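You operate a simulated robot arm through the tools that you are given. There is no shell and no other tool. Be economical: measure what you need, move in short steps, check, and stop when the job is done.

Carry out the task below with a simulated robot arm. There is one attempt and no reset: what you move stays moved.

TASK
Unload the tester and clamp in the bench card's joint.
Fine: let off to nought before the clamp opens; the blue joint held, so it goes in the green tray; seat the next joint and shut the clamp.
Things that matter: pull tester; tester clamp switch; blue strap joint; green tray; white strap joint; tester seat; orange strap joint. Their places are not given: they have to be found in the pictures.

It is judged by the outcome, as a careful person would: the job done as asked, and still so three seconds after it is handed in. It fails if anything else is knocked over, pushed out of place, dropped, spilled or broken.

THE ROBOT
A 7-joint arm with a two-finger parallel gripper, fixed in place. Base frame: the origin is at the foot of the arm, x ahead of it, y to its left, z up; the work surface is at about z = 0. Lengths are in mm, angles in rad, forces in N, time in s.
With the tool pointing down near the work surface it reaches from about 220 to 580 mm from the base axis. Its first joint turns from -1.152 to 1.152 rad. Payload 2.5 kg.
Tool frame: the origin (TCP) lies between the finger pads and is the grasp point; the fingertips stand 23 mm ahead of it; z points along the fingers, y is the line along which they close. The gripper opens to 94 mm. The fingers are 38 mm wide and 10 mm thick; the gripper's body (54 by 96 mm) begins 39 mm behind the TCP.
Orientation is that of the tool frame in the base frame, as [roll, pitch, yaw] about the fixed x, y, z axes, in that order (R = Rz(yaw) Ry(pitch) Rx(roll)). With the fingers straight down and closing along the base's y, the tool's x points along the base's -x, its y along +y and its z along -z.

THE INTERFACE
- The arm moves only by the tool step_arm. Its argument "rows" is a list of rows, each a list of 7 numbers: the shift along the base's x, y, z in mm, then the turn, a rotation vector about the base's x, y, z in rad, then the gripper command, from -1 (fully open) to 1 (shut), values between in proportion. In form: [[x, y, z, ax, ay, az, hand], ...]. A call has 1 to 12 rows; each row shifts and turns the commanded pose from where the row before left it. A row lasts 0.2 s, in which the tool goes at most 50 mm and 0.15 rad; a call with a longer step from one row to the next is refused whole, and so is a gripper value outside its range. A pose out of reach is approached as far as the arm can. The call stops where the force on the tool passes 90 N (or 10 N more than at its start, if that is more) or the arm is blocked; 0.2 s more then pass. The fingers move at their own pace (about 108 mm/s each) and stop on an object; they squeeze with about 20 N. The grip force told is the motor's: it shows also when the fingers shut on nothing. Time passes only in rows, and 0.2 s behind the last, so rows that do not move let the fingers close. It gives the time, the measured TCP pose, the force on the tool (base axes), the opening and the grip force at its end, in the units of the frame above (readings bear some noise).
- Cameras (640 x 400 px; columns grow to the right, rows downward): "scene" is fixed at [119.6, -413, 553.4]; the picture's right is [0.84, -0.55, 0.00], its down [-0.32, -0.48, -0.82] and it looks along [0.45, 0.68, -0.58] (base axes); focal length 264 px, centre (320, 200). "wrist" rides on the gripper at [-39, 0, -44] in the tool frame; the picture's right is [0.00, -1.00, 0.00], its down [0.97, 0.00, -0.24] and it looks along [0.24, 0.00, 0.97] (tool axes); focal length 218 px, centre (320, 200).
- capture(camera): a new picture of that camera. No time passes.
- probe_pixels(camera, pixels): for up to 12 pixels [column, row] of the newest picture of that camera ("zoom" is the newest enlarged one), the place [x, y, z] in the base frame of the surface seen there, good to about 2 mm, but the place of the scene camera against the robot may be out by one fixed shift of up to 12 mm in any direction. No time passes.
- close_up(camera, box): a new picture of the part [left, top, right, bottom] of that camera's present view, enlarged. No time passes.
- job_done(): hands the job in; it is judged then, once.

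Work in short steps. Measure before you move; look again where a grasp or a placing could have gone wrong, and mend it. You have 80 turns and 46 pictures in all, those below and enlarged ones among them. Open the gripper and draw the arm clear of the work before you hand the job in, unless the task says otherwise; then end with one line.

The tools are called after "Request:" as a command line: name --pt "numbers of a row" for each row, then --argument value for the rest, lists and objects as JSON in quotes. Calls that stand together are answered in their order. step_arm: Moves the arm, as the interface text tells. Its arguments: {"type":"object","properties":{"rows":{"type":"array","items":{"type":"array","items":{"type":"number"}}}},"required":["rows"]} The other tools are called the same way: capture (camera) takes a picture; probe_pixels (camera, pixels) gives the place of the surface under pixels of a picture; close_up (camera, box) takes an enlarged picture of a part of a camera's view; job_done () hands the job in.

At the start:

```text
t: 0.0
position: [389.8, 86.4, 352.7]
orientation: [-3.14, -0.001, 3.141]
contact_force: [-0.3, -1.1, 0.4]
opening: 93.9
grasp_force: 0.1
```

scene: 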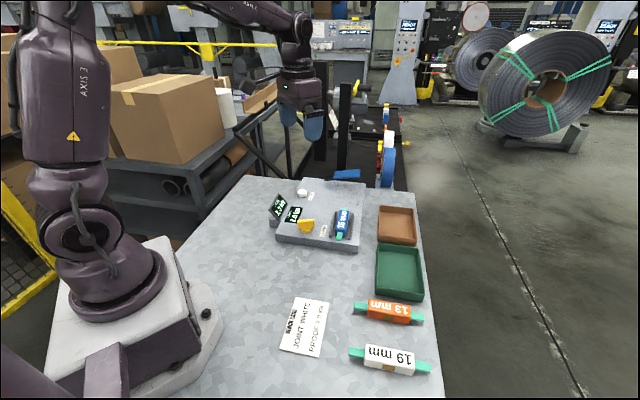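
wrist: 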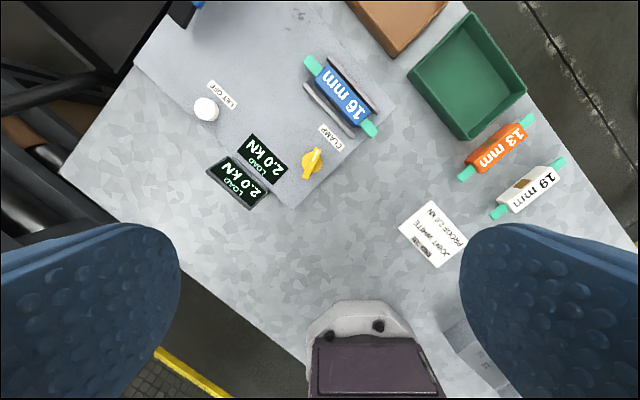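

The wrist view shows the tester with a LET OFF knob at (206,108), the CLAMP switch at (312,163), the blue joint at (342,95), the card at (432,233). I take close-ups to read them.

Request:
close_up --camera "wrist" --box '[180, 40, 400, 220]'

Request:
close_up --camera "wrist" --box '[390, 90, 590, 280]'

Request:
close_up --camera "scene" --box '[250, 170, 450, 295]'

Request:
probe_pixels --camera "wrist" --pixels '[[206, 108], [312, 163], [318, 153], [306, 172], [342, 95], [311, 64], [370, 129], [350, 130], [468, 75], [495, 148], [527, 191], [432, 233]]'

```text
2.22 times, centred on (290, 130) of wrist
```

zoom: 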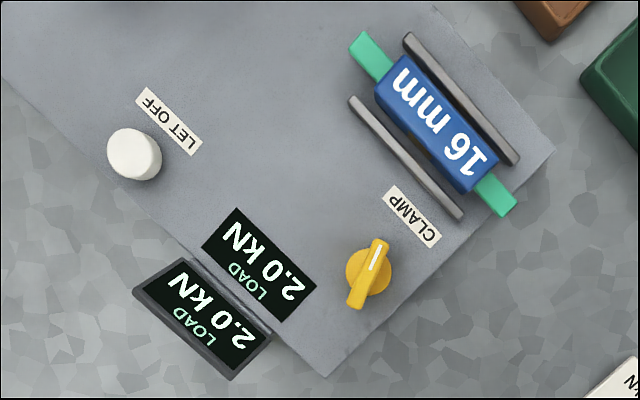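

```text
2.11 times, centred on (490, 185) of wrist
```

zoom: 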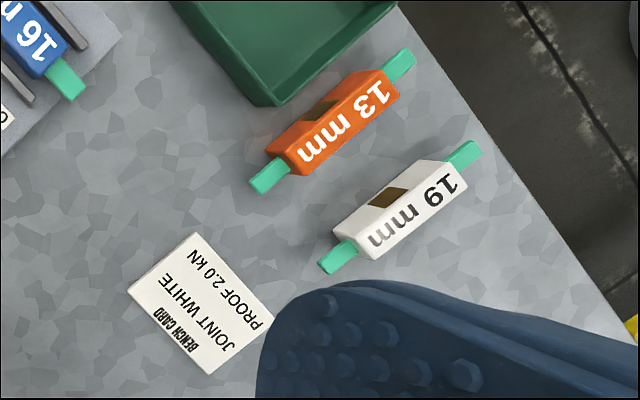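

```text
3.20 times, centred on (350, 232) of scene
```

zoom: 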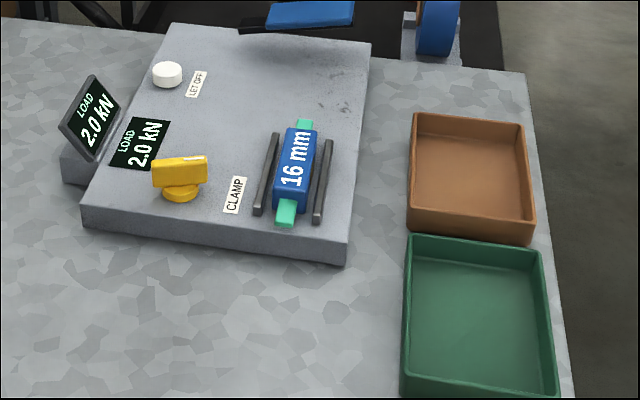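

```text
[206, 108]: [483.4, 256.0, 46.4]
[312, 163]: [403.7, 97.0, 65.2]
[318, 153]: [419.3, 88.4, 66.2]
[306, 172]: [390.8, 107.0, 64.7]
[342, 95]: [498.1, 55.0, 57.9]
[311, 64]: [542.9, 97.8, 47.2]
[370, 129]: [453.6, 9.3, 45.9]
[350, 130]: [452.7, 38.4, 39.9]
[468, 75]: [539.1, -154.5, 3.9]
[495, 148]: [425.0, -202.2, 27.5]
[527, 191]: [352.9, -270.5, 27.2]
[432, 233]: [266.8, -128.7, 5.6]
```

The card says JOINT WHITE, proof 2.0 kN. Next I measure the button, deck, rails and trays more finely, using the current wrist view.

Request:
close_up --camera "wrist" --box '[180, 40, 400, 220]'

Request:
probe_pixels --camera "zoom" --pixels '[[130, 145], [145, 165], [150, 200], [376, 245], [354, 302], [385, 275], [330, 260], [352, 100], [460, 215], [410, 37], [515, 162], [330, 60]]'

Request:
probe_pixels --camera "wrist" --pixels '[[468, 14], [525, 92], [470, 138], [410, 72], [467, 80], [464, 176], [529, 119], [498, 213], [560, 161], [540, 180], [515, 203], [530, 170]]'

```text
2.22 times, centred on (290, 130) of wrist
```

zoom: 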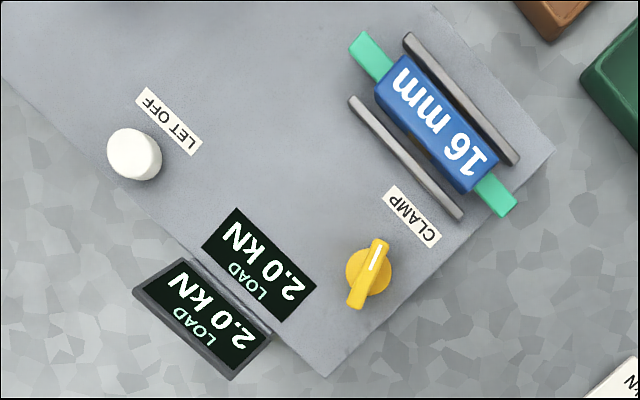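

```text
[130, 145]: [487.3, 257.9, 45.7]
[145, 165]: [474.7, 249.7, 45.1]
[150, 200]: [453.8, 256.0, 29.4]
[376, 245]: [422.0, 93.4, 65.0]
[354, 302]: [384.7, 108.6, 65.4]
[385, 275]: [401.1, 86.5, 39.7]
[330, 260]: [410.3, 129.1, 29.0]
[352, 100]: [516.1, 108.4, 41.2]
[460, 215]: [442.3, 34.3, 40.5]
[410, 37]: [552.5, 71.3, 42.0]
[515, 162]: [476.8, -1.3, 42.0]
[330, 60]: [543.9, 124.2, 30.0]
```

```text
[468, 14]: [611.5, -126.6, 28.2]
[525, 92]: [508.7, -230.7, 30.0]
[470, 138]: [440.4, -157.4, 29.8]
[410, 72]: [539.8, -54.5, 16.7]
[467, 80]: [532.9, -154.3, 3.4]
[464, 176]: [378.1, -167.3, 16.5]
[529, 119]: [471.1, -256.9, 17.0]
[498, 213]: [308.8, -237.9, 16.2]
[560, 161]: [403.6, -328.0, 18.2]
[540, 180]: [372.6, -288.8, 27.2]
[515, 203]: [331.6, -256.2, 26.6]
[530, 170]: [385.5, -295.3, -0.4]
```

Deck is at z≈29, the button top at z≈46 near (483,256). I check what stands near the button (dark posts in the scene) before moving there.

Request:
probe_pixels --camera "scene" --pixels '[[344, 90], [344, 160], [348, 173], [386, 165], [386, 110], [302, 192], [324, 130], [300, 219], [283, 200], [340, 225]]'

Request:
step_arm --pt "20 35 -30 0 0 0 1" --pt "20 35 -30 0 0 0 1" --pt "20 35 -30 0 0 0 1" --pt "15 35 -30 0 0 0 1" --pt "10 20 -40 0 0 0 1" --pt "8 10 -40 0 0 0 1"

Request:
capture --camera "wrist"

```text
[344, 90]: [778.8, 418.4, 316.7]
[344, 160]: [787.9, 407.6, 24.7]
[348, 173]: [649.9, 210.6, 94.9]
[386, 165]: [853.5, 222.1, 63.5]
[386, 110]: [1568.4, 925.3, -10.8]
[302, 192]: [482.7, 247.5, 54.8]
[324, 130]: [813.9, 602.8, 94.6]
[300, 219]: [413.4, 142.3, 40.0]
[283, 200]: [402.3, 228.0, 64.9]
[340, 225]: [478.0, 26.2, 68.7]
```

```text
refused: row 1 steps farther than a row can; nothing moved
```

```text
39 pictures are left
```

wrist: 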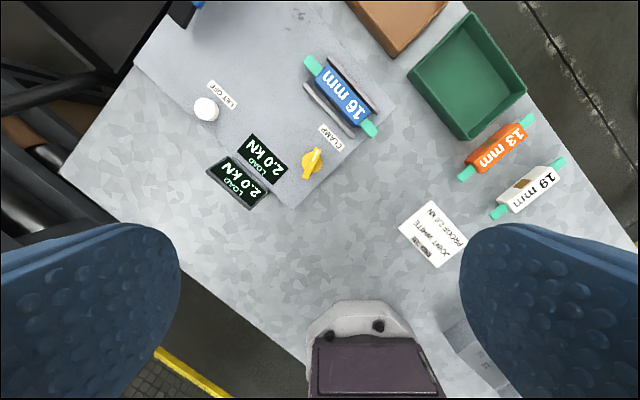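

The step was too long; I use shorter steps to get above the button.

Request:
step_arm --pt "13 24 -28 0 0 0 1" --pt "13 24 -28 0 0 0 1" --pt "13 24 -28 0 0 0 1" --pt "13 24 -28 0 0 0 1" --pt "13 24 -28 0 0 0 1" --pt "13 24 -28 0 0 0 1" --pt "15 26 -28 0 0 0 1" --pt "0 0 0 0 0 0 1"

Request:
capture --camera "wrist"

```text
t: 1.8
position: [481.5, 255.0, 156.6]
orientation: [3.14, -0.001, 3.141]
contact_force: [0.1, -0.2, 0.2]
opening: 0.1
grasp_force: 19.8
```

```text
38 pictures are left
```

wrist: 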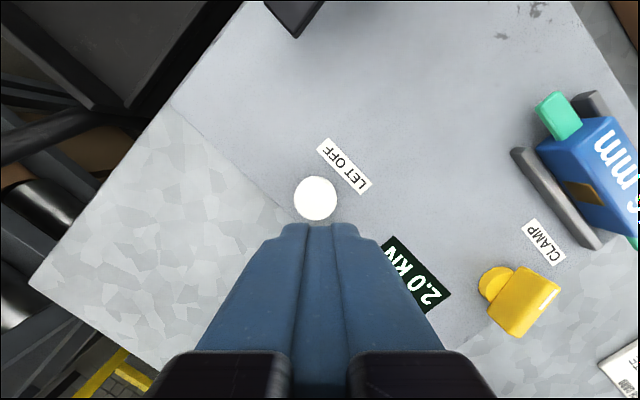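

The button is at (316,198). I probe it and the yellow switch in this closer view.

Request:
probe_pixels --camera "wrist" --pixels '[[316, 198], [300, 198], [332, 198], [316, 182], [316, 214], [527, 280], [553, 287], [515, 325], [492, 283], [510, 268]]'

Request:
close_up --camera "wrist" --box '[440, 200, 600, 360]'

```text
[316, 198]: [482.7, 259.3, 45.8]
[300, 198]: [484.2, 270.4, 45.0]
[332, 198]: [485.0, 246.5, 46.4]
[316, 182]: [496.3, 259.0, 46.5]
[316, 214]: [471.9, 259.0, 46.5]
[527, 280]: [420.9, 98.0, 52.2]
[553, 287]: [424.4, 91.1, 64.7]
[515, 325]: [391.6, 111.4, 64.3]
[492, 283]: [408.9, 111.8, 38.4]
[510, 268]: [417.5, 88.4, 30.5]
```

```text
2.50 times, centred on (520, 280) of wrist
```

zoom: 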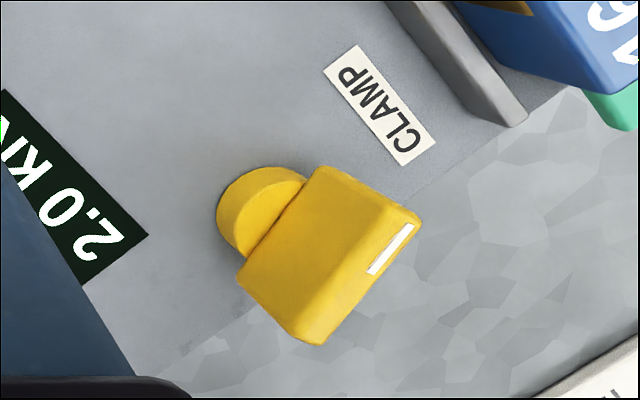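

Button centre is (483.5, 259), top z 46, so contact is at TCP z≈69. I descend over it and press gently.

Request:
step_arm --pt "2 4 -40 0 0 0 1" --pt "0 0 -35 0 0 0 1" --pt "0 0 -8 0 0 0 1" --pt "0 0 -3 0 0 0 1" --pt "0 0 -3 0 0 0 1" --pt "0 0 0 0 0 0 1"

Request:
close_up --camera "scene" --box '[250, 160, 410, 260]'

```text
t: 3.2
position: [484.6, 260.5, 67.8]
orientation: [3.141, 0.002, -3.14]
contact_force: [-0.5, 1.1, 1.5]
opening: 0.0
grasp_force: 20.1
```

```text
4.00 times, centred on (330, 210) of scene
```

zoom: 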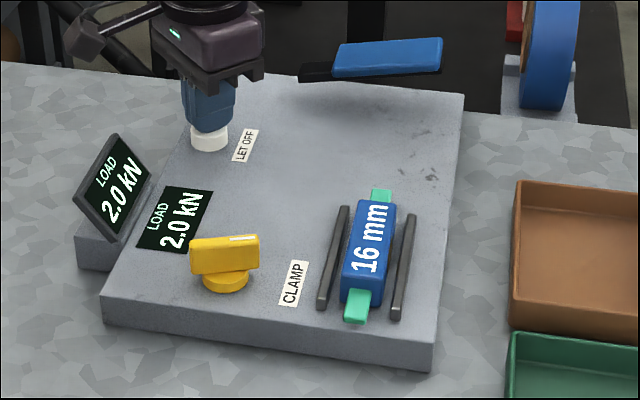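

In contact with the button, load still 2.0 kN. I press further in small steps.

Request:
step_arm --pt "0 0 -2 0 0 0 1" --pt "0 0 -2 0 0 0 1" --pt "0 0 -1 0 0 0 1" --pt "0 0 0 0 0 0 1" --pt "0 0 0 0 0 0 1"

Request:
close_up --camera "scene" --box '[250, 160, 410, 260]'

```text
t: 4.4
position: [485.1, 260.4, 62.8]
orientation: [3.141, 0.002, -3.14]
contact_force: [-0.9, 2.1, 4.6]
opening: 0.0
grasp_force: 20.0
```

```text
4.00 times, centred on (330, 210) of scene
```

zoom: 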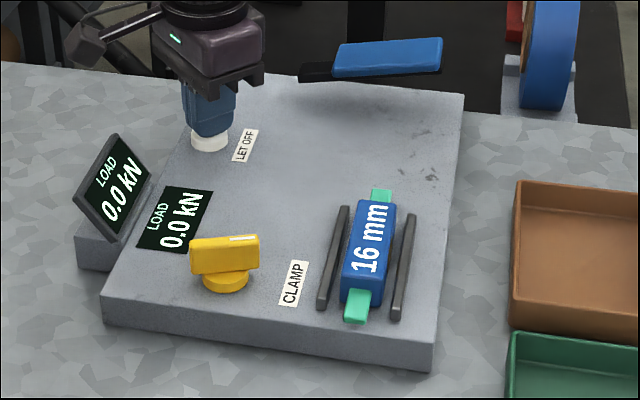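

Load reads 0.0 kN. I lift off and go to a view over the clamp switch.

Request:
step_arm --pt "0 0 20 0 0 0 1" --pt "0 0 45 0 0 0 1" --pt "0 0 45 0 0 0 1" --pt "-20 -40 0 0 0 0 0" --pt "-25 -40 0 0 0 0 -0.2" --pt "-25 -40 0 0 0 0 -0.2" --pt "-25 -40 0 0 0 0 -0.2" --pt "0 0 0 0 0 0 -0.2"

Request:
capture --camera "wrist"

```text
t: 6.2
position: [390.0, 100.3, 172.5]
orientation: [-3.141, 0.002, 3.14]
contact_force: [0.2, 0.9, -0.9]
opening: 56.6
grasp_force: 0.0
```

```text
34 pictures are left
```

wrist: 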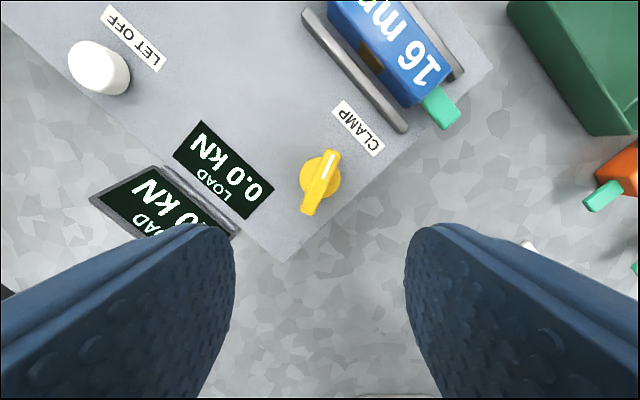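

Request:
close_up --camera "wrist" --box '[270, 130, 370, 230]'

Request:
probe_pixels --camera "zoom" --pixels '[[215, 90], [255, 90], [235, 80], [165, 320], [115, 320], [140, 330], [128, 200], [277, 200], [185, 215], [155, 210], [215, 210]]'

```text
4.00 times, centred on (320, 180) of wrist
```

zoom: 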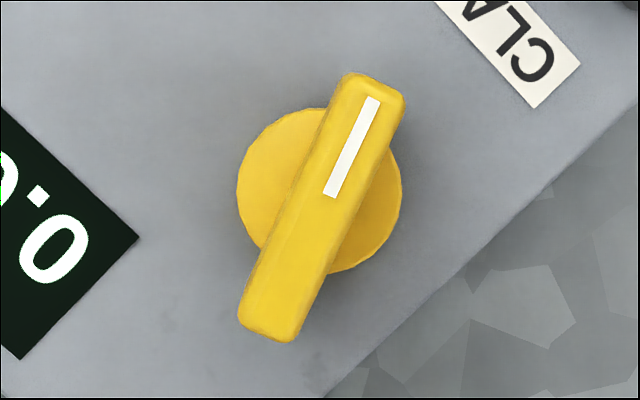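

```text
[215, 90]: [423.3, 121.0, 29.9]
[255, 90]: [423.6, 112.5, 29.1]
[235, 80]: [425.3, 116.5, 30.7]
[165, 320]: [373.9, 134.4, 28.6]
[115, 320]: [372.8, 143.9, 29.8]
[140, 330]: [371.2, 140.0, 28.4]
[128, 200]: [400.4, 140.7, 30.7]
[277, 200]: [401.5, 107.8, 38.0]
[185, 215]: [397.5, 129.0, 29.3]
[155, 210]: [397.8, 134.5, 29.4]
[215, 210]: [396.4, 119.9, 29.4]
```

I probe again on the handle's actual pixels in this enlargement.

Request:
probe_pixels --camera "zoom" --pixels '[[375, 90], [270, 325], [345, 90], [395, 105], [255, 300], [300, 320], [322, 208], [300, 200], [345, 215], [240, 190], [398, 190], [325, 268]]'

```text
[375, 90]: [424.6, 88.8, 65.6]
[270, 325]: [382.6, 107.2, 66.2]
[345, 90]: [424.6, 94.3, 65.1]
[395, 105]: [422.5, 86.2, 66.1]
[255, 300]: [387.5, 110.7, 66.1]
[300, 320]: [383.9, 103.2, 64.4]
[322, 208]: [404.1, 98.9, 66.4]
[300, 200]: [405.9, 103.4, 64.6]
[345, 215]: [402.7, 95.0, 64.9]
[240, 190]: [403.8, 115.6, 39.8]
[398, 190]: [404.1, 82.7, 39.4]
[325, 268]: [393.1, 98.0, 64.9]
```

The handle is centred at (404, 98.5), direction −24°, 12 mm thick, top z 65. I align the gripper, with the fingers closing across it, and descend to TCP z 69.

Request:
step_arm --pt "5 -1 0 0 0 -0.14 -0.2" --pt "5 -1 0 0 0 -0.14 -0.2" --pt "4 0 0 0 0 -0.134 -0.2" --pt "0 0 -40 0 0 0 -0.2" --pt "0 0 -35 0 0 0 -0.2" --pt "0 0 -20 0 0 0 -0.2" --pt "0 0 -8.5 0 0 0 -0.2" --pt "0 0 0 0 0 0 -0.2"

Request:
capture --camera "wrist"

```text
t: 8.0
position: [403.6, 97.2, 68.6]
orientation: [-3.141, 0.0, 2.728]
contact_force: [0.3, 0.1, -0.2]
opening: 56.7
grasp_force: 0.1
```

```text
32 pictures are left
```

wrist: 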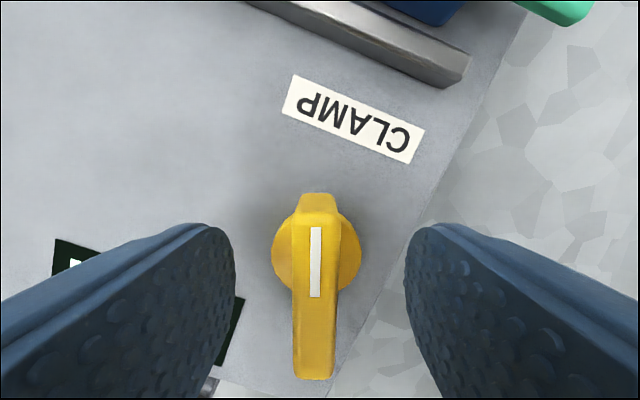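

The handle sits centred between the fingers. I close and try a small clockwise turn, watching for resistance.

Request:
step_arm --pt "0 0 0 0 0 0 1" --pt "0 0 0 0 0 0 1" --pt "0 0 0 0 0 0 1" --pt "0 0 0 0 0 -0.07 1" --pt "0 0 0 0 0 -0.07 1" --pt "0 0 0 0 0 0 1"

Request:
capture --camera "wrist"

```text
t: 9.4
position: [403.3, 98.4, 69.3]
orientation: [-3.141, 0.0, 2.591]
contact_force: [1.1, 15.1, -3.4]
opening: 15.1
grasp_force: 44.8
```

```text
31 pictures are left
```

wrist: 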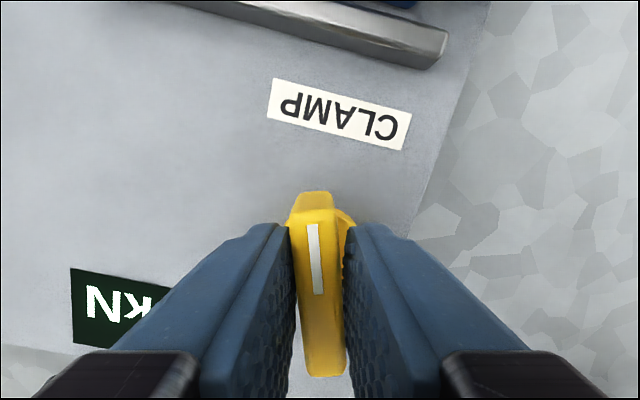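

The handle lags the gripper (tilted in view, grip force 45 N): it is at its stop clockwise. I turn back and the other way.

Request:
step_arm --pt "0 0 0 0 0 0.1 1" --pt "0 0 0 0 0 0.1 1" --pt "0 0 0 0 0 0.1 1" --pt "0 0 0 0 0 0.1 1" --pt "0 0 0 0 0 0.1 1" --pt "0 0 0 0 0 0 1"

Request:
capture --camera "wrist"

```text
t: 10.8
position: [403.6, 98.6, 69.2]
orientation: [3.139, 0.001, 3.089]
contact_force: [7.1, 19.6, -4.8]
opening: 11.7
grasp_force: 45.0
```

```text
30 pictures are left
```

wrist: 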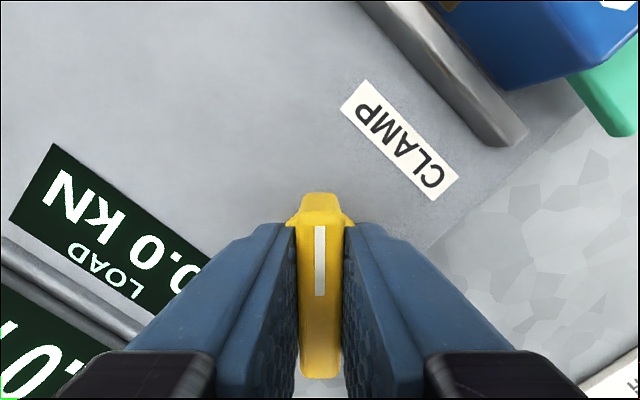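

It follows anticlockwise. I continue turning, shifting 1 mm in y to relieve side load.

Request:
step_arm --pt "0 1 0 0 0 0.1 1" --pt "0 0.5 0 0 0 0.1 1" --pt "0 0 0 0 0 0.1 1" --pt "0 0 0 0 0 0.1 1" --pt "0 0 0 0 0 0 1"

Request:
capture --camera "wrist"

Request:
close_up --camera "scene" --box '[250, 160, 410, 260]'

```text
t: 12.0
position: [404.2, 99.8, 69.5]
orientation: [-3.141, 0.0, -2.794]
contact_force: [-5.6, 10.1, 4.6]
opening: 12.0
grasp_force: 45.1
```

```text
29 pictures are left
```

wrist: 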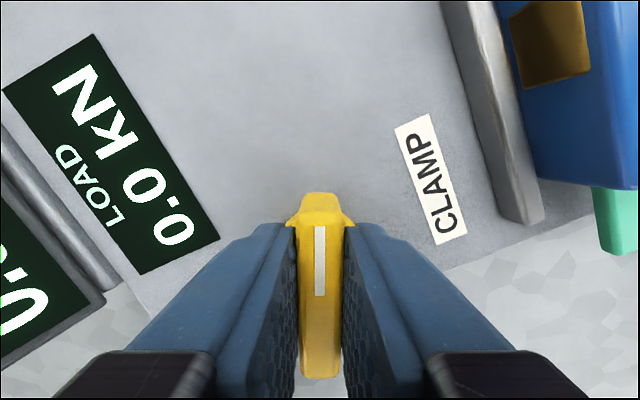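

```text
4.00 times, centred on (330, 210) of scene
```

zoom: 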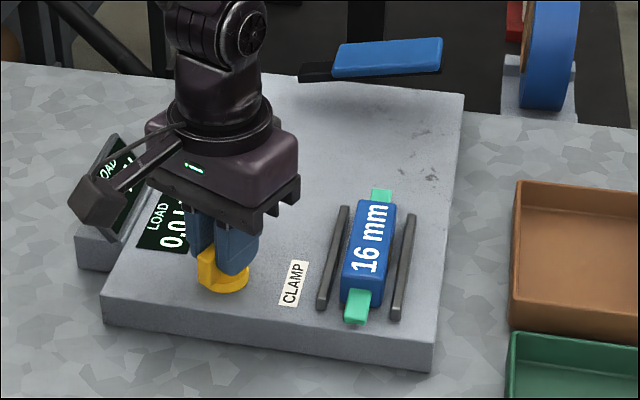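

Still following; gripper yaw is now −2.79 (about +44° from shut). I keep turning to find the stop.

Request:
step_arm --pt "0 0 0 0 0 0.1 1" --pt "0 0 0 0 0 0.1 1" --pt "0 0 0 0 0 0.1 1" --pt "0 0 0 0 0 0.1 1" --pt "0 0 0 0 0 0 1"

Request:
capture --camera "wrist"

```text
t: 13.2
position: [402.7, 99.7, 69.3]
orientation: [-3.141, 0.0, -2.392]
contact_force: [-10.7, 7.4, 10.5]
opening: 11.8
grasp_force: 45.4
```

```text
27 pictures are left
```

wrist: 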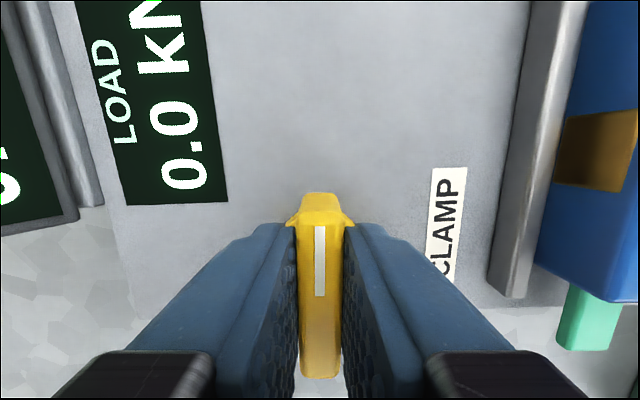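

Still following with no stop at about 66°. I go on.

Request:
step_arm --pt "0 0 0 0 0 0.1 1" --pt "0 0 0 0 0 0.1 1" --pt "0 0 0 0 0 0.1 1" --pt "0 0 0 0 0 0.05 1" --pt "0 0 0 0 0 0 1"

Request:
capture --camera "wrist"

```text
t: 14.4
position: [404.5, 99.6, 68.6]
orientation: [3.137, 0.002, -2.053]
contact_force: [-3.8, 14.1, -1.9]
opening: 22.5
grasp_force: 45.2
```

```text
26 pictures are left
```

wrist: 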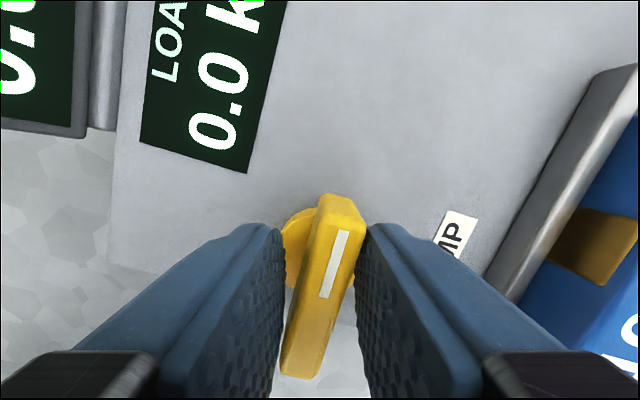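

The handle now lags (tilted at (325,285)), so it is at its open stop at about +45°. I ease back 0.28 rad, open the fingers and rise.

Request:
step_arm --pt "0 0 0 0 0 -0.14 1" --pt "0 0 0 0 0 -0.14 1" --pt "0 0 0 0 0 0 -0.2" --pt "0 0 0 0 0 0 -0.2" --pt "0 0 25 0 0 0 -0.2" --pt "0 0 40 0 0 0 -0.2" --pt "0 0 40 0 0 0 -0.2" --pt "0 0 0 0 0 0 -0.2"

Request:
capture --camera "wrist"

Request:
close_up --camera "scene" --box '[250, 160, 410, 260]'

```text
t: 16.2
position: [404.0, 98.3, 173.9]
orientation: [3.141, 0.0, -2.324]
contact_force: [-0.1, -0.1, 0.0]
opening: 56.4
grasp_force: 0.0
```

```text
25 pictures are left
```

wrist: 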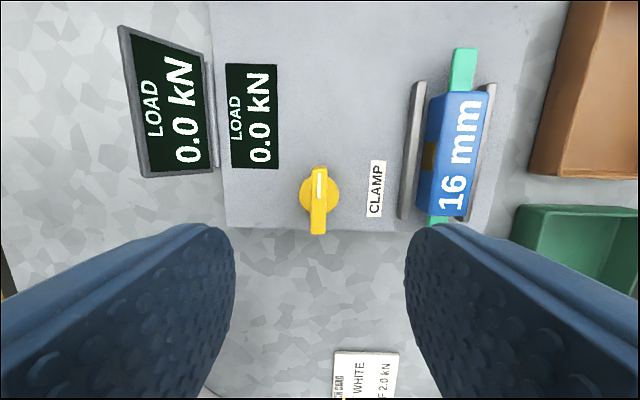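

```text
4.00 times, centred on (330, 210) of scene
```

zoom: 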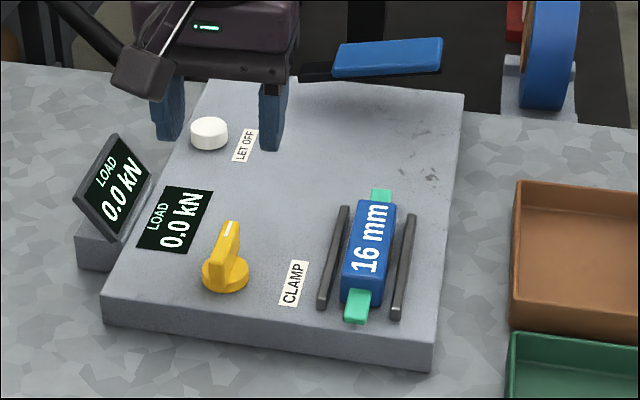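

The switch points to open (+45°). Next I look straight over the blue joint.

Request:
step_arm --pt "25 -12 0 0 0 -0.03 -0.2" --pt "25 -12 0 0 0 0 -0.2" --pt "25 -12 0 0 0 0 -0.2" --pt "0 0 0 0 0 0 0"

Request:
capture --camera "wrist"

```text
t: 17.2
position: [479.2, 62.7, 173.1]
orientation: [3.142, 0.0, -2.356]
contact_force: [-0.2, -0.2, 0.6]
opening: 47.1
grasp_force: 0.1
```

```text
23 pictures are left
```

wrist: 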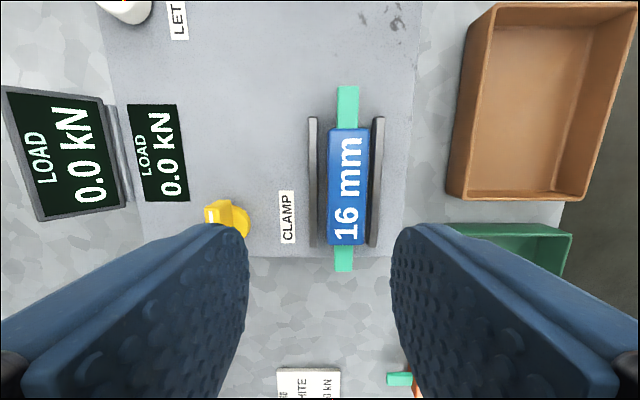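

Request:
close_up --camera "wrist" --box '[280, 75, 420, 285]'

Request:
probe_pixels --camera "wrist" --pixels '[[330, 190], [348, 190], [365, 190], [324, 190], [313, 190], [376, 190], [349, 130], [347, 242], [348, 88], [344, 270], [369, 190], [343, 260]]'

```text
1.90 times, centred on (350, 180) of wrist
```

zoom: 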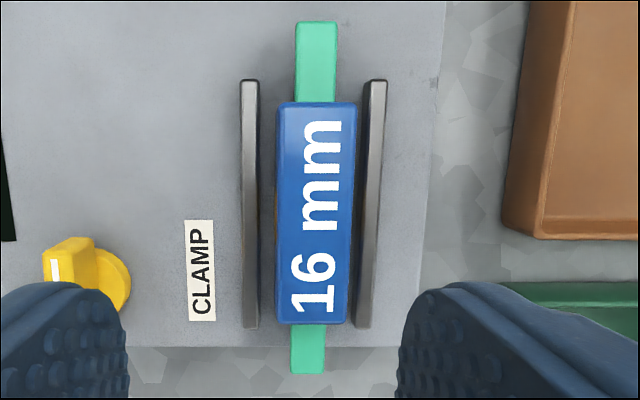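

```text
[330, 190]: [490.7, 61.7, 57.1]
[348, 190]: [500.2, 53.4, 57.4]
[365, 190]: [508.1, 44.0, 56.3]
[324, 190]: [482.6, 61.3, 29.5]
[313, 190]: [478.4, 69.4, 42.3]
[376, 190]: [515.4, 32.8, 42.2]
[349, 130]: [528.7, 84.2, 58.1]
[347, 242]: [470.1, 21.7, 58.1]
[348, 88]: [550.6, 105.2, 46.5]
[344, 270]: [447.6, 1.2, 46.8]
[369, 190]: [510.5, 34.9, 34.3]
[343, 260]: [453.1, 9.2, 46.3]
```

The blue joint is centred at (499.4, 53), top z 57.5, about 148 mm over the tabs. The tray looks barely that long, so I measure its inside and the white joint from the scene view.

Request:
close_up --camera "scene" --box '[340, 230, 450, 390]'

Request:
probe_pixels --camera "scene" --pixels '[[376, 244], [420, 244], [425, 300], [376, 300], [380, 248], [416, 248], [400, 275], [382, 292], [418, 293]]'

```text
2.50 times, centred on (395, 310) of scene
```

zoom: 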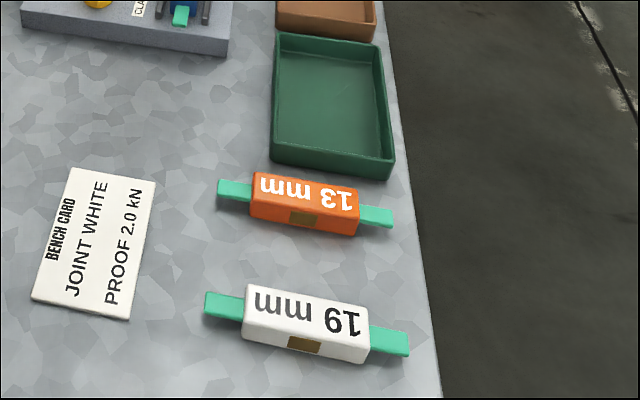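

```text
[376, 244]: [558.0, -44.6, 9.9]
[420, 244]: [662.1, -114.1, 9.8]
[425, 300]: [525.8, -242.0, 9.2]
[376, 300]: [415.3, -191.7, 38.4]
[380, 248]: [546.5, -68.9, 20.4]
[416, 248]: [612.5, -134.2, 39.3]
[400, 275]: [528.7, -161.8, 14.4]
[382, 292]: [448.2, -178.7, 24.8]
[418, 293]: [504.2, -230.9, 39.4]
```

The tray's inside is near 138×94 mm, so the joint must go in diagonally. I go look down into the tray to measure it exactly before grasping.

Request:
step_arm --pt "5 -30 30 0 0 0 -0.2" --pt "8 -40 20 0 0 0 -0.2" --pt "8 -40 20 0 0 0 -0.2" --pt "10 -40 10 0 0 0 -0.2" --pt "10 -40 0 0 0 0 -0.2" --pt "0 0 0 0 0 0 -0.2"

Request:
capture --camera "wrist"

```text
t: 18.6
position: [519.8, -126.7, 254.5]
orientation: [3.141, 0.0, -2.356]
contact_force: [0.1, 0.0, 0.4]
opening: 56.4
grasp_force: 0.1
```

```text
20 pictures are left
```

wrist: 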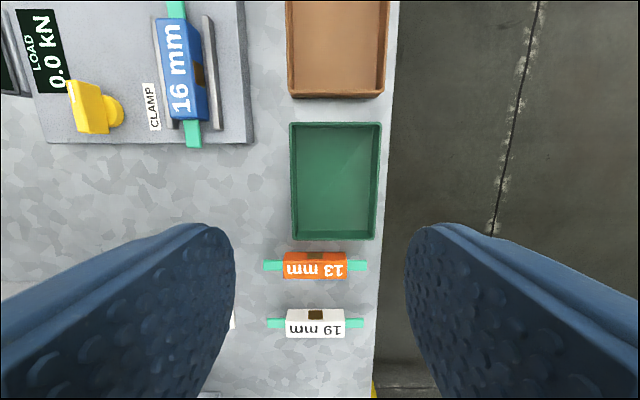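

I probe the tray's inner walls and floor and the white joint's outline.

Request:
probe_pixels --camera "wrist" --pixels '[[290, 180], [380, 180], [336, 123], [334, 238], [296, 180], [373, 180], [335, 130], [335, 231], [335, 180], [292, 124], [379, 124]]'

Request:
close_up --camera "wrist" --box '[260, 110, 400, 350]'

Request:
probe_pixels --camera "wrist" --pixels '[[268, 323], [363, 323], [287, 330], [344, 330], [315, 330], [315, 337], [315, 322], [265, 265], [366, 265]]'

```text
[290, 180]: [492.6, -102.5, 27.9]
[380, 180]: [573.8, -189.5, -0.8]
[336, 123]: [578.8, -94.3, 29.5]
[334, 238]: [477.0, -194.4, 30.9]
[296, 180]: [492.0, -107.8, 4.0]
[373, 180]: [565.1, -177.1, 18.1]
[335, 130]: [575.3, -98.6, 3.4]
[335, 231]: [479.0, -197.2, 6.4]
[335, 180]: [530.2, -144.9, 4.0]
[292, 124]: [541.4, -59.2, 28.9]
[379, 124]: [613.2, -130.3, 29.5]
```

```text
1.67 times, centred on (330, 230) of wrist
```

zoom: 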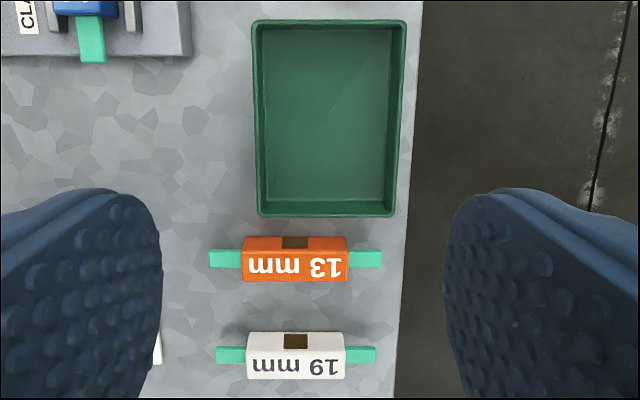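

```text
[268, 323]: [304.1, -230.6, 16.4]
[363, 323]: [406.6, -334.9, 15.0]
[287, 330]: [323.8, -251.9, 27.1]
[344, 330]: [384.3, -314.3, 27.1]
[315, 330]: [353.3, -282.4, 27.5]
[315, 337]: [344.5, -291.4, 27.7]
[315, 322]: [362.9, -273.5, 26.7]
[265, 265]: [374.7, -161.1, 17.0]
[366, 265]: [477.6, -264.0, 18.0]
```

The tray's inside is about 138×98 mm, centre (525.4, −144). The blue joint (148 mm) fits turned 32°. Now I return above the blue joint and descend to TCP z 67.

Request:
step_arm --pt "-5 40 0 0 0 0 0" --pt "-5 45 -10 0 0 0 0" --pt "-5 45 -20 0 0 0 0" --pt "-5.4 49.7 0 0 0 0 0" --pt "0 0 -44 0 0 0 0" --pt "0 0 -44 0 0 0 0" --pt "0 0 -40 0 0 0 0" --pt "0 0 -22 0 0 0 0" --pt "0 0 -7.5 0 0 0 0" --pt "0 0 0 0 0 0 0"

Request:
capture --camera "wrist"

```text
t: 20.8
position: [499.0, 53.0, 66.2]
orientation: [3.141, 0.0, -2.357]
contact_force: [-0.8, 0.4, 0.5]
opening: 46.7
grasp_force: 0.1
```

```text
18 pictures are left
```

wrist: 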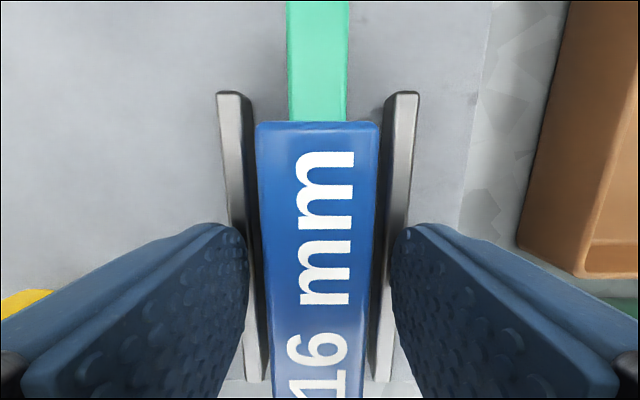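

The joint is centred between the fingers, tips just above the rails. I close, then lift a little.

Request:
step_arm --pt "0 0 0 0 0 0 1" --pt "0 0 0 0 0 0 1" --pt "0 0 0 0 0 0 1" --pt "0 0 5 0 0 0 1" --pt "0 0 10 0 0 0 1" --pt "0 0 0 0 0 0 1"

Request:
close_up --camera "scene" --box '[250, 160, 410, 260]'

```text
t: 22.2
position: [499.9, 53.4, 81.1]
orientation: [-3.14, -0.001, -2.356]
contact_force: [0.5, -0.8, -1.6]
opening: 29.4
grasp_force: 20.3
```

```text
4.00 times, centred on (330, 210) of scene
```

zoom: 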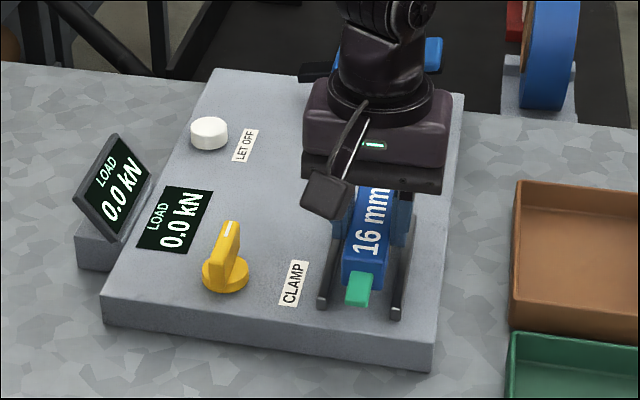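

The joint came free (29.4 mm grip). I raise it, carry it over the tray and turn it −0.56 rad.

Request:
step_arm --pt "0 0 40 0 0 0 1" --pt "0 0 20 0 0 0 1" --pt "4 -30 0 0 0 0 1" --pt "5 -38 0 0 0 -0.1 1" --pt "5 -38 0 0 0 -0.12 1" --pt "5 -38 0 0 0 -0.12 1" --pt "4 -38 0 0 0 -0.12 1" --pt "2.5 -15 0 0 0 -0.1 1" --pt "0 0 -30 0 0 0 1" --pt "0 0 -25 0 0 0 1" --pt "0 0 0 0 0 0 1"

Request:
capture --camera "wrist"

Request:
close_up --camera "scene" --box '[340, 190, 460, 310]'

```text
t: 24.6
position: [526.0, -144.8, 86.3]
orientation: [-3.14, 0.002, -2.916]
contact_force: [0.5, 0.0, -0.5]
opening: 29.3
grasp_force: 19.9
```

```text
16 pictures are left
```

wrist: 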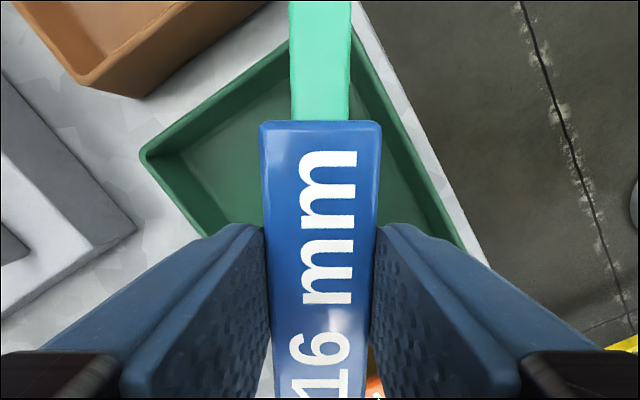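

```text
3.33 times, centred on (400, 250) of scene
```

zoom: 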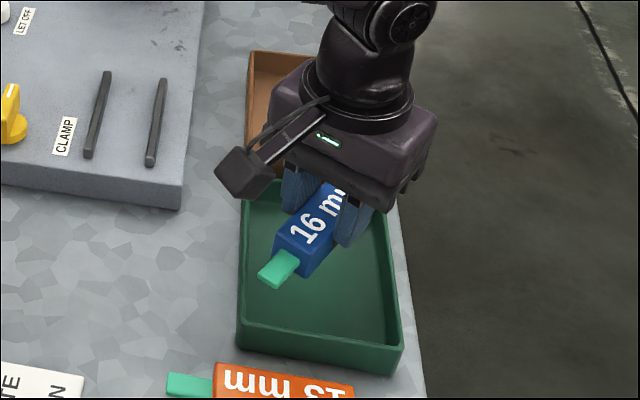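

The joint lies along the tray's diagonal. I lower it slowly, watching force.

Request:
step_arm --pt "-1 -0.5 -15 0 0 0 1" --pt "0 0 -12 0 0 0 1" --pt "0 0 -8 0 0 0 1" --pt "0 0 -4 0 0 0 1" --pt "0 0 -3 0 0 0 1" --pt "0 0 0 0 0 0 1"

Request:
close_up --camera "scene" --box '[340, 190, 460, 310]'

```text
t: 26.0
position: [523.9, -145.8, 44.0]
orientation: [3.141, 0.0, -2.916]
contact_force: [0.3, 0.3, -0.8]
opening: 29.1
grasp_force: 19.6
```

```text
3.33 times, centred on (400, 250) of scene
```

zoom: 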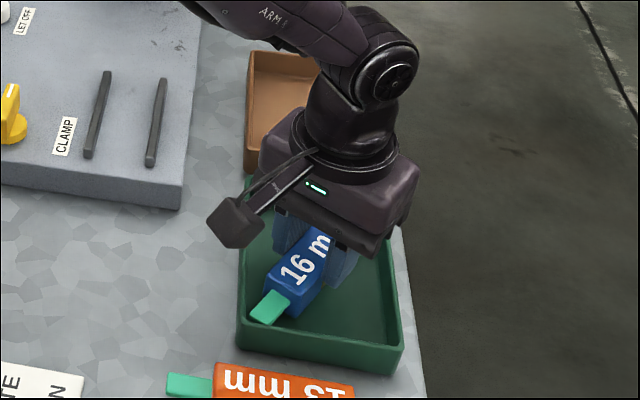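

No contact force yet; both tabs are inside the walls. I lower 2.5 mm more, open slightly, and rise.

Request:
step_arm --pt "0 0 -1.5 0 0 0 1" --pt "0 0 -1 0 0 0 1" --pt "0 0 0 0 0 0 1" --pt "0 0 0 0 0 0 0" --pt "0 0 0 0 0 0 0" --pt "0 0 20 0 0 0 0" --pt "0 0 40 0 0 0 0" --pt "0 0 45 0 0 0 0" --pt "0 0 45 0 0 0 0" --pt "0 0 0 0 0 0 0"

Request:
capture --camera "wrist"

```text
t: 28.2
position: [524.7, -143.6, 191.9]
orientation: [-3.141, 0.0, -2.916]
contact_force: [0.0, -0.2, 0.5]
opening: 47.0
grasp_force: 0.0
```

```text
13 pictures are left
```

wrist: 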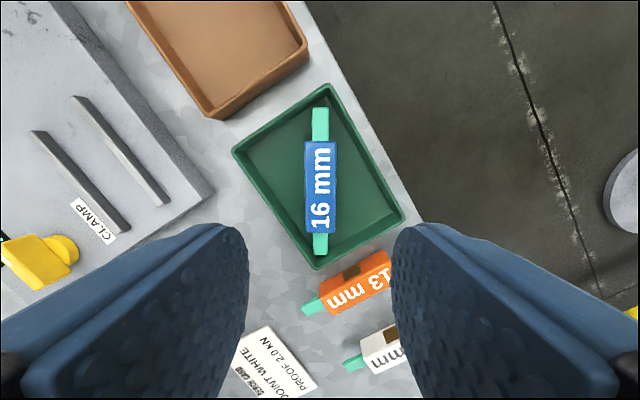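

The blue joint lies flat inside the green tray. Next is the white joint at (354.5, −283), axis −45.5°; I move above it and turn to match.

Request:
step_arm --pt "-21.3 -17.4 0 0 0 -0.1275 0" --pt "-21.3 -17.4 0 0 0 -0.1275 0" --pt "-21.3 -17.4 0 0 0 -0.1275 0" --pt "-21.3 -17.4 0 0 0 -0.1275 0" --pt "-21.3 -17.4 0 0 0 -0.1275 0" --pt "-21.3 -17.4 0 0 0 -0.1275 0" --pt "-21.3 -17.4 -10 0 0 -0.1275 0" --pt "-21.3 -17.4 -10 0 0 -0.1275 0" --pt "0 0 0 0 0 0 0"

Request:
capture --camera "wrist"

```text
t: 30.2
position: [353.9, -283.0, 171.1]
orientation: [-3.14, 0.0, 2.345]
contact_force: [0.8, 0.0, 0.2]
opening: 46.7
grasp_force: 0.0
```

```text
12 pictures are left
```

wrist: 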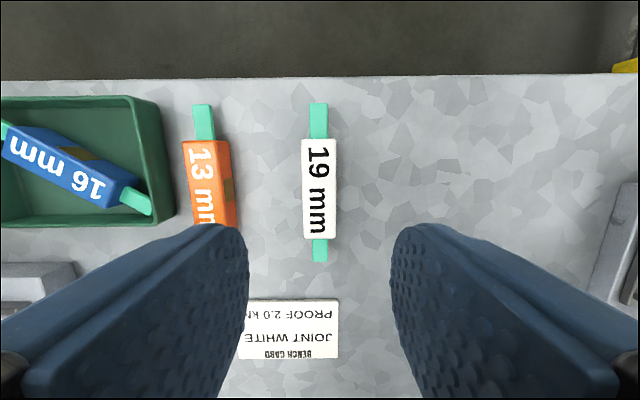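

Request:
probe_pixels --camera "wrist" --pixels '[[318, 104], [319, 260], [303, 190], [335, 190], [318, 142], [319, 235], [319, 190]]'

```text
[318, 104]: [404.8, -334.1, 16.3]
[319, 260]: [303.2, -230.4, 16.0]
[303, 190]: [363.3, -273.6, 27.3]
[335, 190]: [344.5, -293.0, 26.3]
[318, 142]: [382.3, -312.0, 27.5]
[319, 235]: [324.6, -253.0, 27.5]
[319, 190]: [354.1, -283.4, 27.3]
```

The white joint is centred at (354, −282.5) and aligned. I descend to TCP z 38, close and lift.

Request:
step_arm --pt "0 0.5 -40 0 0 0 0" --pt "0 0 -40 0 0 0 0" --pt "0 0 -35 0 0 0 0" --pt "0 0 -13 0 0 0 0" --pt "0 0 -5 0 0 0 0" --pt "0 0 0 0 0 0 0" --pt "0 0 0 0 0 0 1" --pt "0 0 0 0 0 0 1" --pt "0 0 0 0 0 0 1"

Request:
step_arm --pt "0 0 10 0 0 0 1" --pt "0 0 40 0 0 0 1" --pt "0 0 40 0 0 0 1" --pt "0 0 40 0 0 0 1" --pt "0 0 0 0 0 0 1"

Request:
capture --camera "wrist"

```text
t: 32.2
position: [354.2, -284.2, 39.6]
orientation: [3.141, 0.002, 2.348]
contact_force: [-0.6, 0.4, -0.3]
opening: 29.4
grasp_force: 19.7
```

```text
t: 33.4
position: [352.3, -282.5, 168.6]
orientation: [3.141, 0.0, 2.346]
contact_force: [0.1, 0.6, -1.1]
opening: 29.3
grasp_force: 20.3
```

```text
11 pictures are left
```

wrist: 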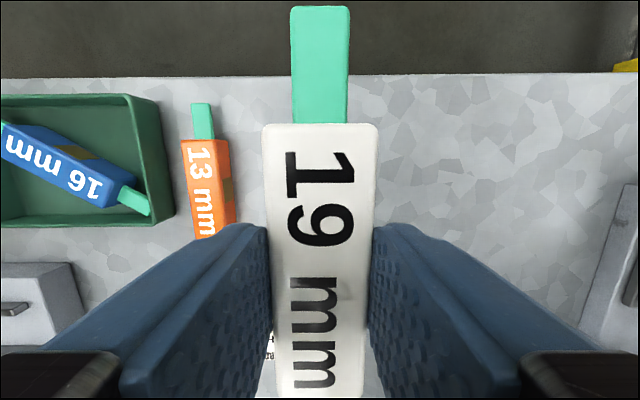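

The white joint is held. I carry it at height to above the seat, turning +1.581 rad.

Request:
step_arm --pt "12.2 28 0 0 0 0.1318 1" --pt "12.2 28 0 0 0 0.1318 1" --pt "12.2 28 0 0 0 0.1318 1" --pt "12.2 28 0 0 0 0.1318 1" --pt "12.2 28 0 0 0 0.1318 1" --pt "12.2 28 0 0 0 0.1318 1" --pt "12.2 28 0 0 0 0.1318 1" --pt "12.2 28 0 0 0 0.1318 1" --pt "12.2 28 0 0 0 0.1318 1" --pt "12.2 28 0 0 0 0.1318 1" --pt "12.2 28 0 0 0 0.1318 1" --pt "12.2 28 0 0 0 0.1318 1"

Request:
step_arm --pt "0 0 -35 0 0 0 1" --pt "0 0 -35 0 0 0 1" --pt "0 0 0 0 0 0 1"

Request:
capture --camera "wrist"

```text
t: 36.0
position: [500.6, 52.2, 168.6]
orientation: [-3.142, 0.0, -2.352]
contact_force: [-0.3, -0.1, -0.9]
opening: 29.4
grasp_force: 19.9
```

```text
t: 36.8
position: [500.7, 53.0, 98.4]
orientation: [-3.141, 0.0, -2.355]
contact_force: [-0.7, 0.2, -0.5]
opening: 29.3
grasp_force: 19.9
```

```text
10 pictures are left
```

wrist: 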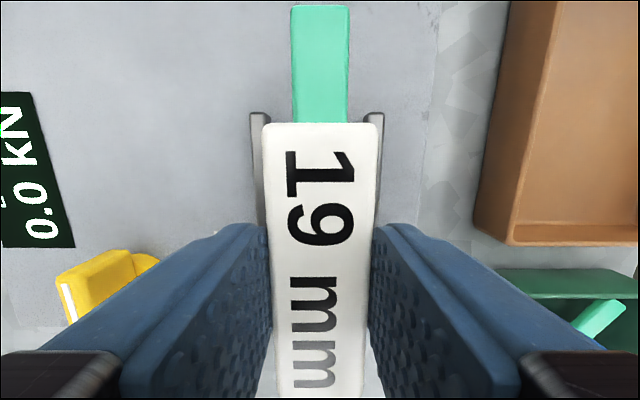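

The white joint is centred between the rails ((258,120) and (374,120)). I lower it slowly onto the seat.

Request:
step_arm --pt "-0.7 0.2 -15 0 0 0 1" --pt "0 0 -8 0 0 0 1" --pt "0 0 -4 0 0 0 1" --pt "0 0 -2 0 0 0 1" --pt "0 0 0 0 0 0 1"

Request:
close_up --camera "scene" --box '[290, 180, 390, 260]'

```text
t: 38.0
position: [498.6, 53.8, 70.5]
orientation: [3.141, 0.001, -2.354]
contact_force: [0.6, 1.3, -0.9]
opening: 29.3
grasp_force: 19.9
```

```text
5.00 times, centred on (340, 220) of scene
```

zoom: 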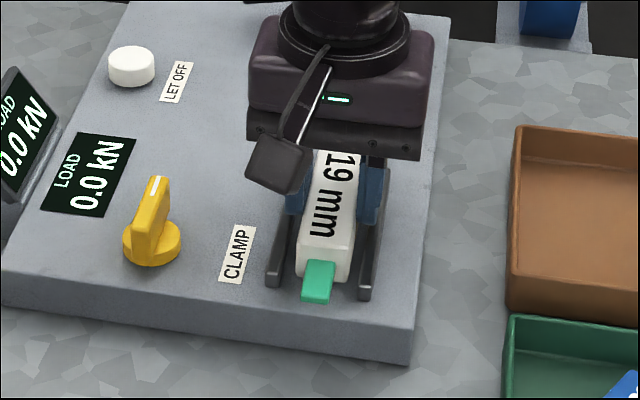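

Nearly down, no contact yet. I step down in 0.7 mm steps.

Request:
step_arm --pt "0 0 -0.8 0 0 0 1" --pt "0 0 -0.7 0 0 0 1" --pt "0 0 -0.7 0 0 0 1" --pt "0 0 0 0 0 0 1"

```text
t: 39.0
position: [500.3, 53.0, 68.9]
orientation: [-3.139, 0.001, -2.355]
contact_force: [-5.5, -1.4, 14.1]
opening: 29.3
grasp_force: 19.9
```

Contact (14 N up): it is on the seat. I open and rise to look.

Request:
step_arm --pt "0 0 0.5 0 0 0 1" --pt "0 0 0 0 0 0 0" --pt "0 0 0 0 0 0 0" --pt "0 0 25 0 0 0 0" --pt "0 0 40 0 0 0 0" --pt "0 0 40 0 0 0 0" --pt "0 0 0 0 0 0 0"

Request:
capture --camera "wrist"

Request:
probe_pixels --camera "wrist" --pixels '[[320, 85], [320, 275], [320, 190], [320, 140], [320, 235], [312, 190], [328, 190]]'

```text
t: 40.6
position: [499.7, 54.4, 173.9]
orientation: [-3.14, 0.001, -2.353]
contact_force: [-0.6, 0.9, 0.0]
opening: 47.2
grasp_force: 0.2
```

```text
8 pictures are left
```

wrist: 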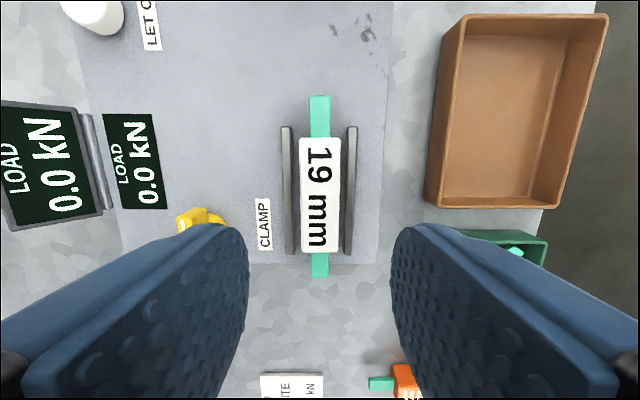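

```text
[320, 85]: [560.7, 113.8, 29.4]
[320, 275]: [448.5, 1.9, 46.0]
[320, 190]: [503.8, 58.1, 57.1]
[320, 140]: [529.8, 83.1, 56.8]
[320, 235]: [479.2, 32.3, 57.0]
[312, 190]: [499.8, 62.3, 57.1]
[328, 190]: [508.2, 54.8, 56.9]
```

The white joint sits where the blue one did (top z 57, end at (448.5,1.9)). I go back to the clamp switch, aligned with its open position.

Request:
step_arm --pt "-32 15 0 0 0 0 -0.2" --pt "-32 15 0 0 0 0 -0.2" --pt "-31.7 14.3 0 0 0 0 -0.2" --pt "0 0 -40 0 0 0 -0.2" --pt "0 0 -35 0 0 0 -0.2" --pt "0 0 -20 0 0 0 -0.2" --pt "0 0 -9.5 0 0 0 -0.2" --pt "0 0 0 0 0 0 -0.2"

Request:
capture --camera "wrist"

```text
t: 42.4
position: [404.4, 96.8, 68.9]
orientation: [-3.141, 0.001, -2.354]
contact_force: [-0.1, 0.7, 0.3]
opening: 56.5
grasp_force: 0.0
```

```text
7 pictures are left
```

wrist: 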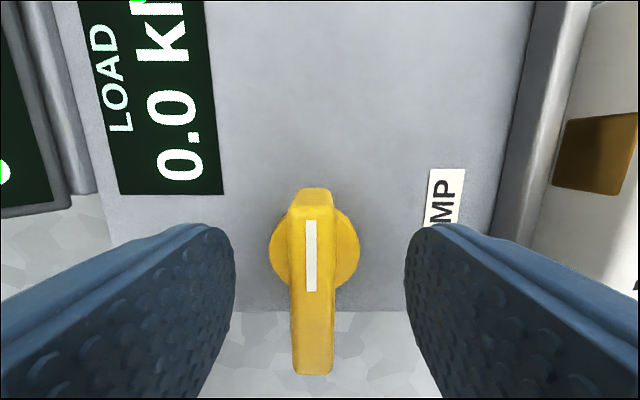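

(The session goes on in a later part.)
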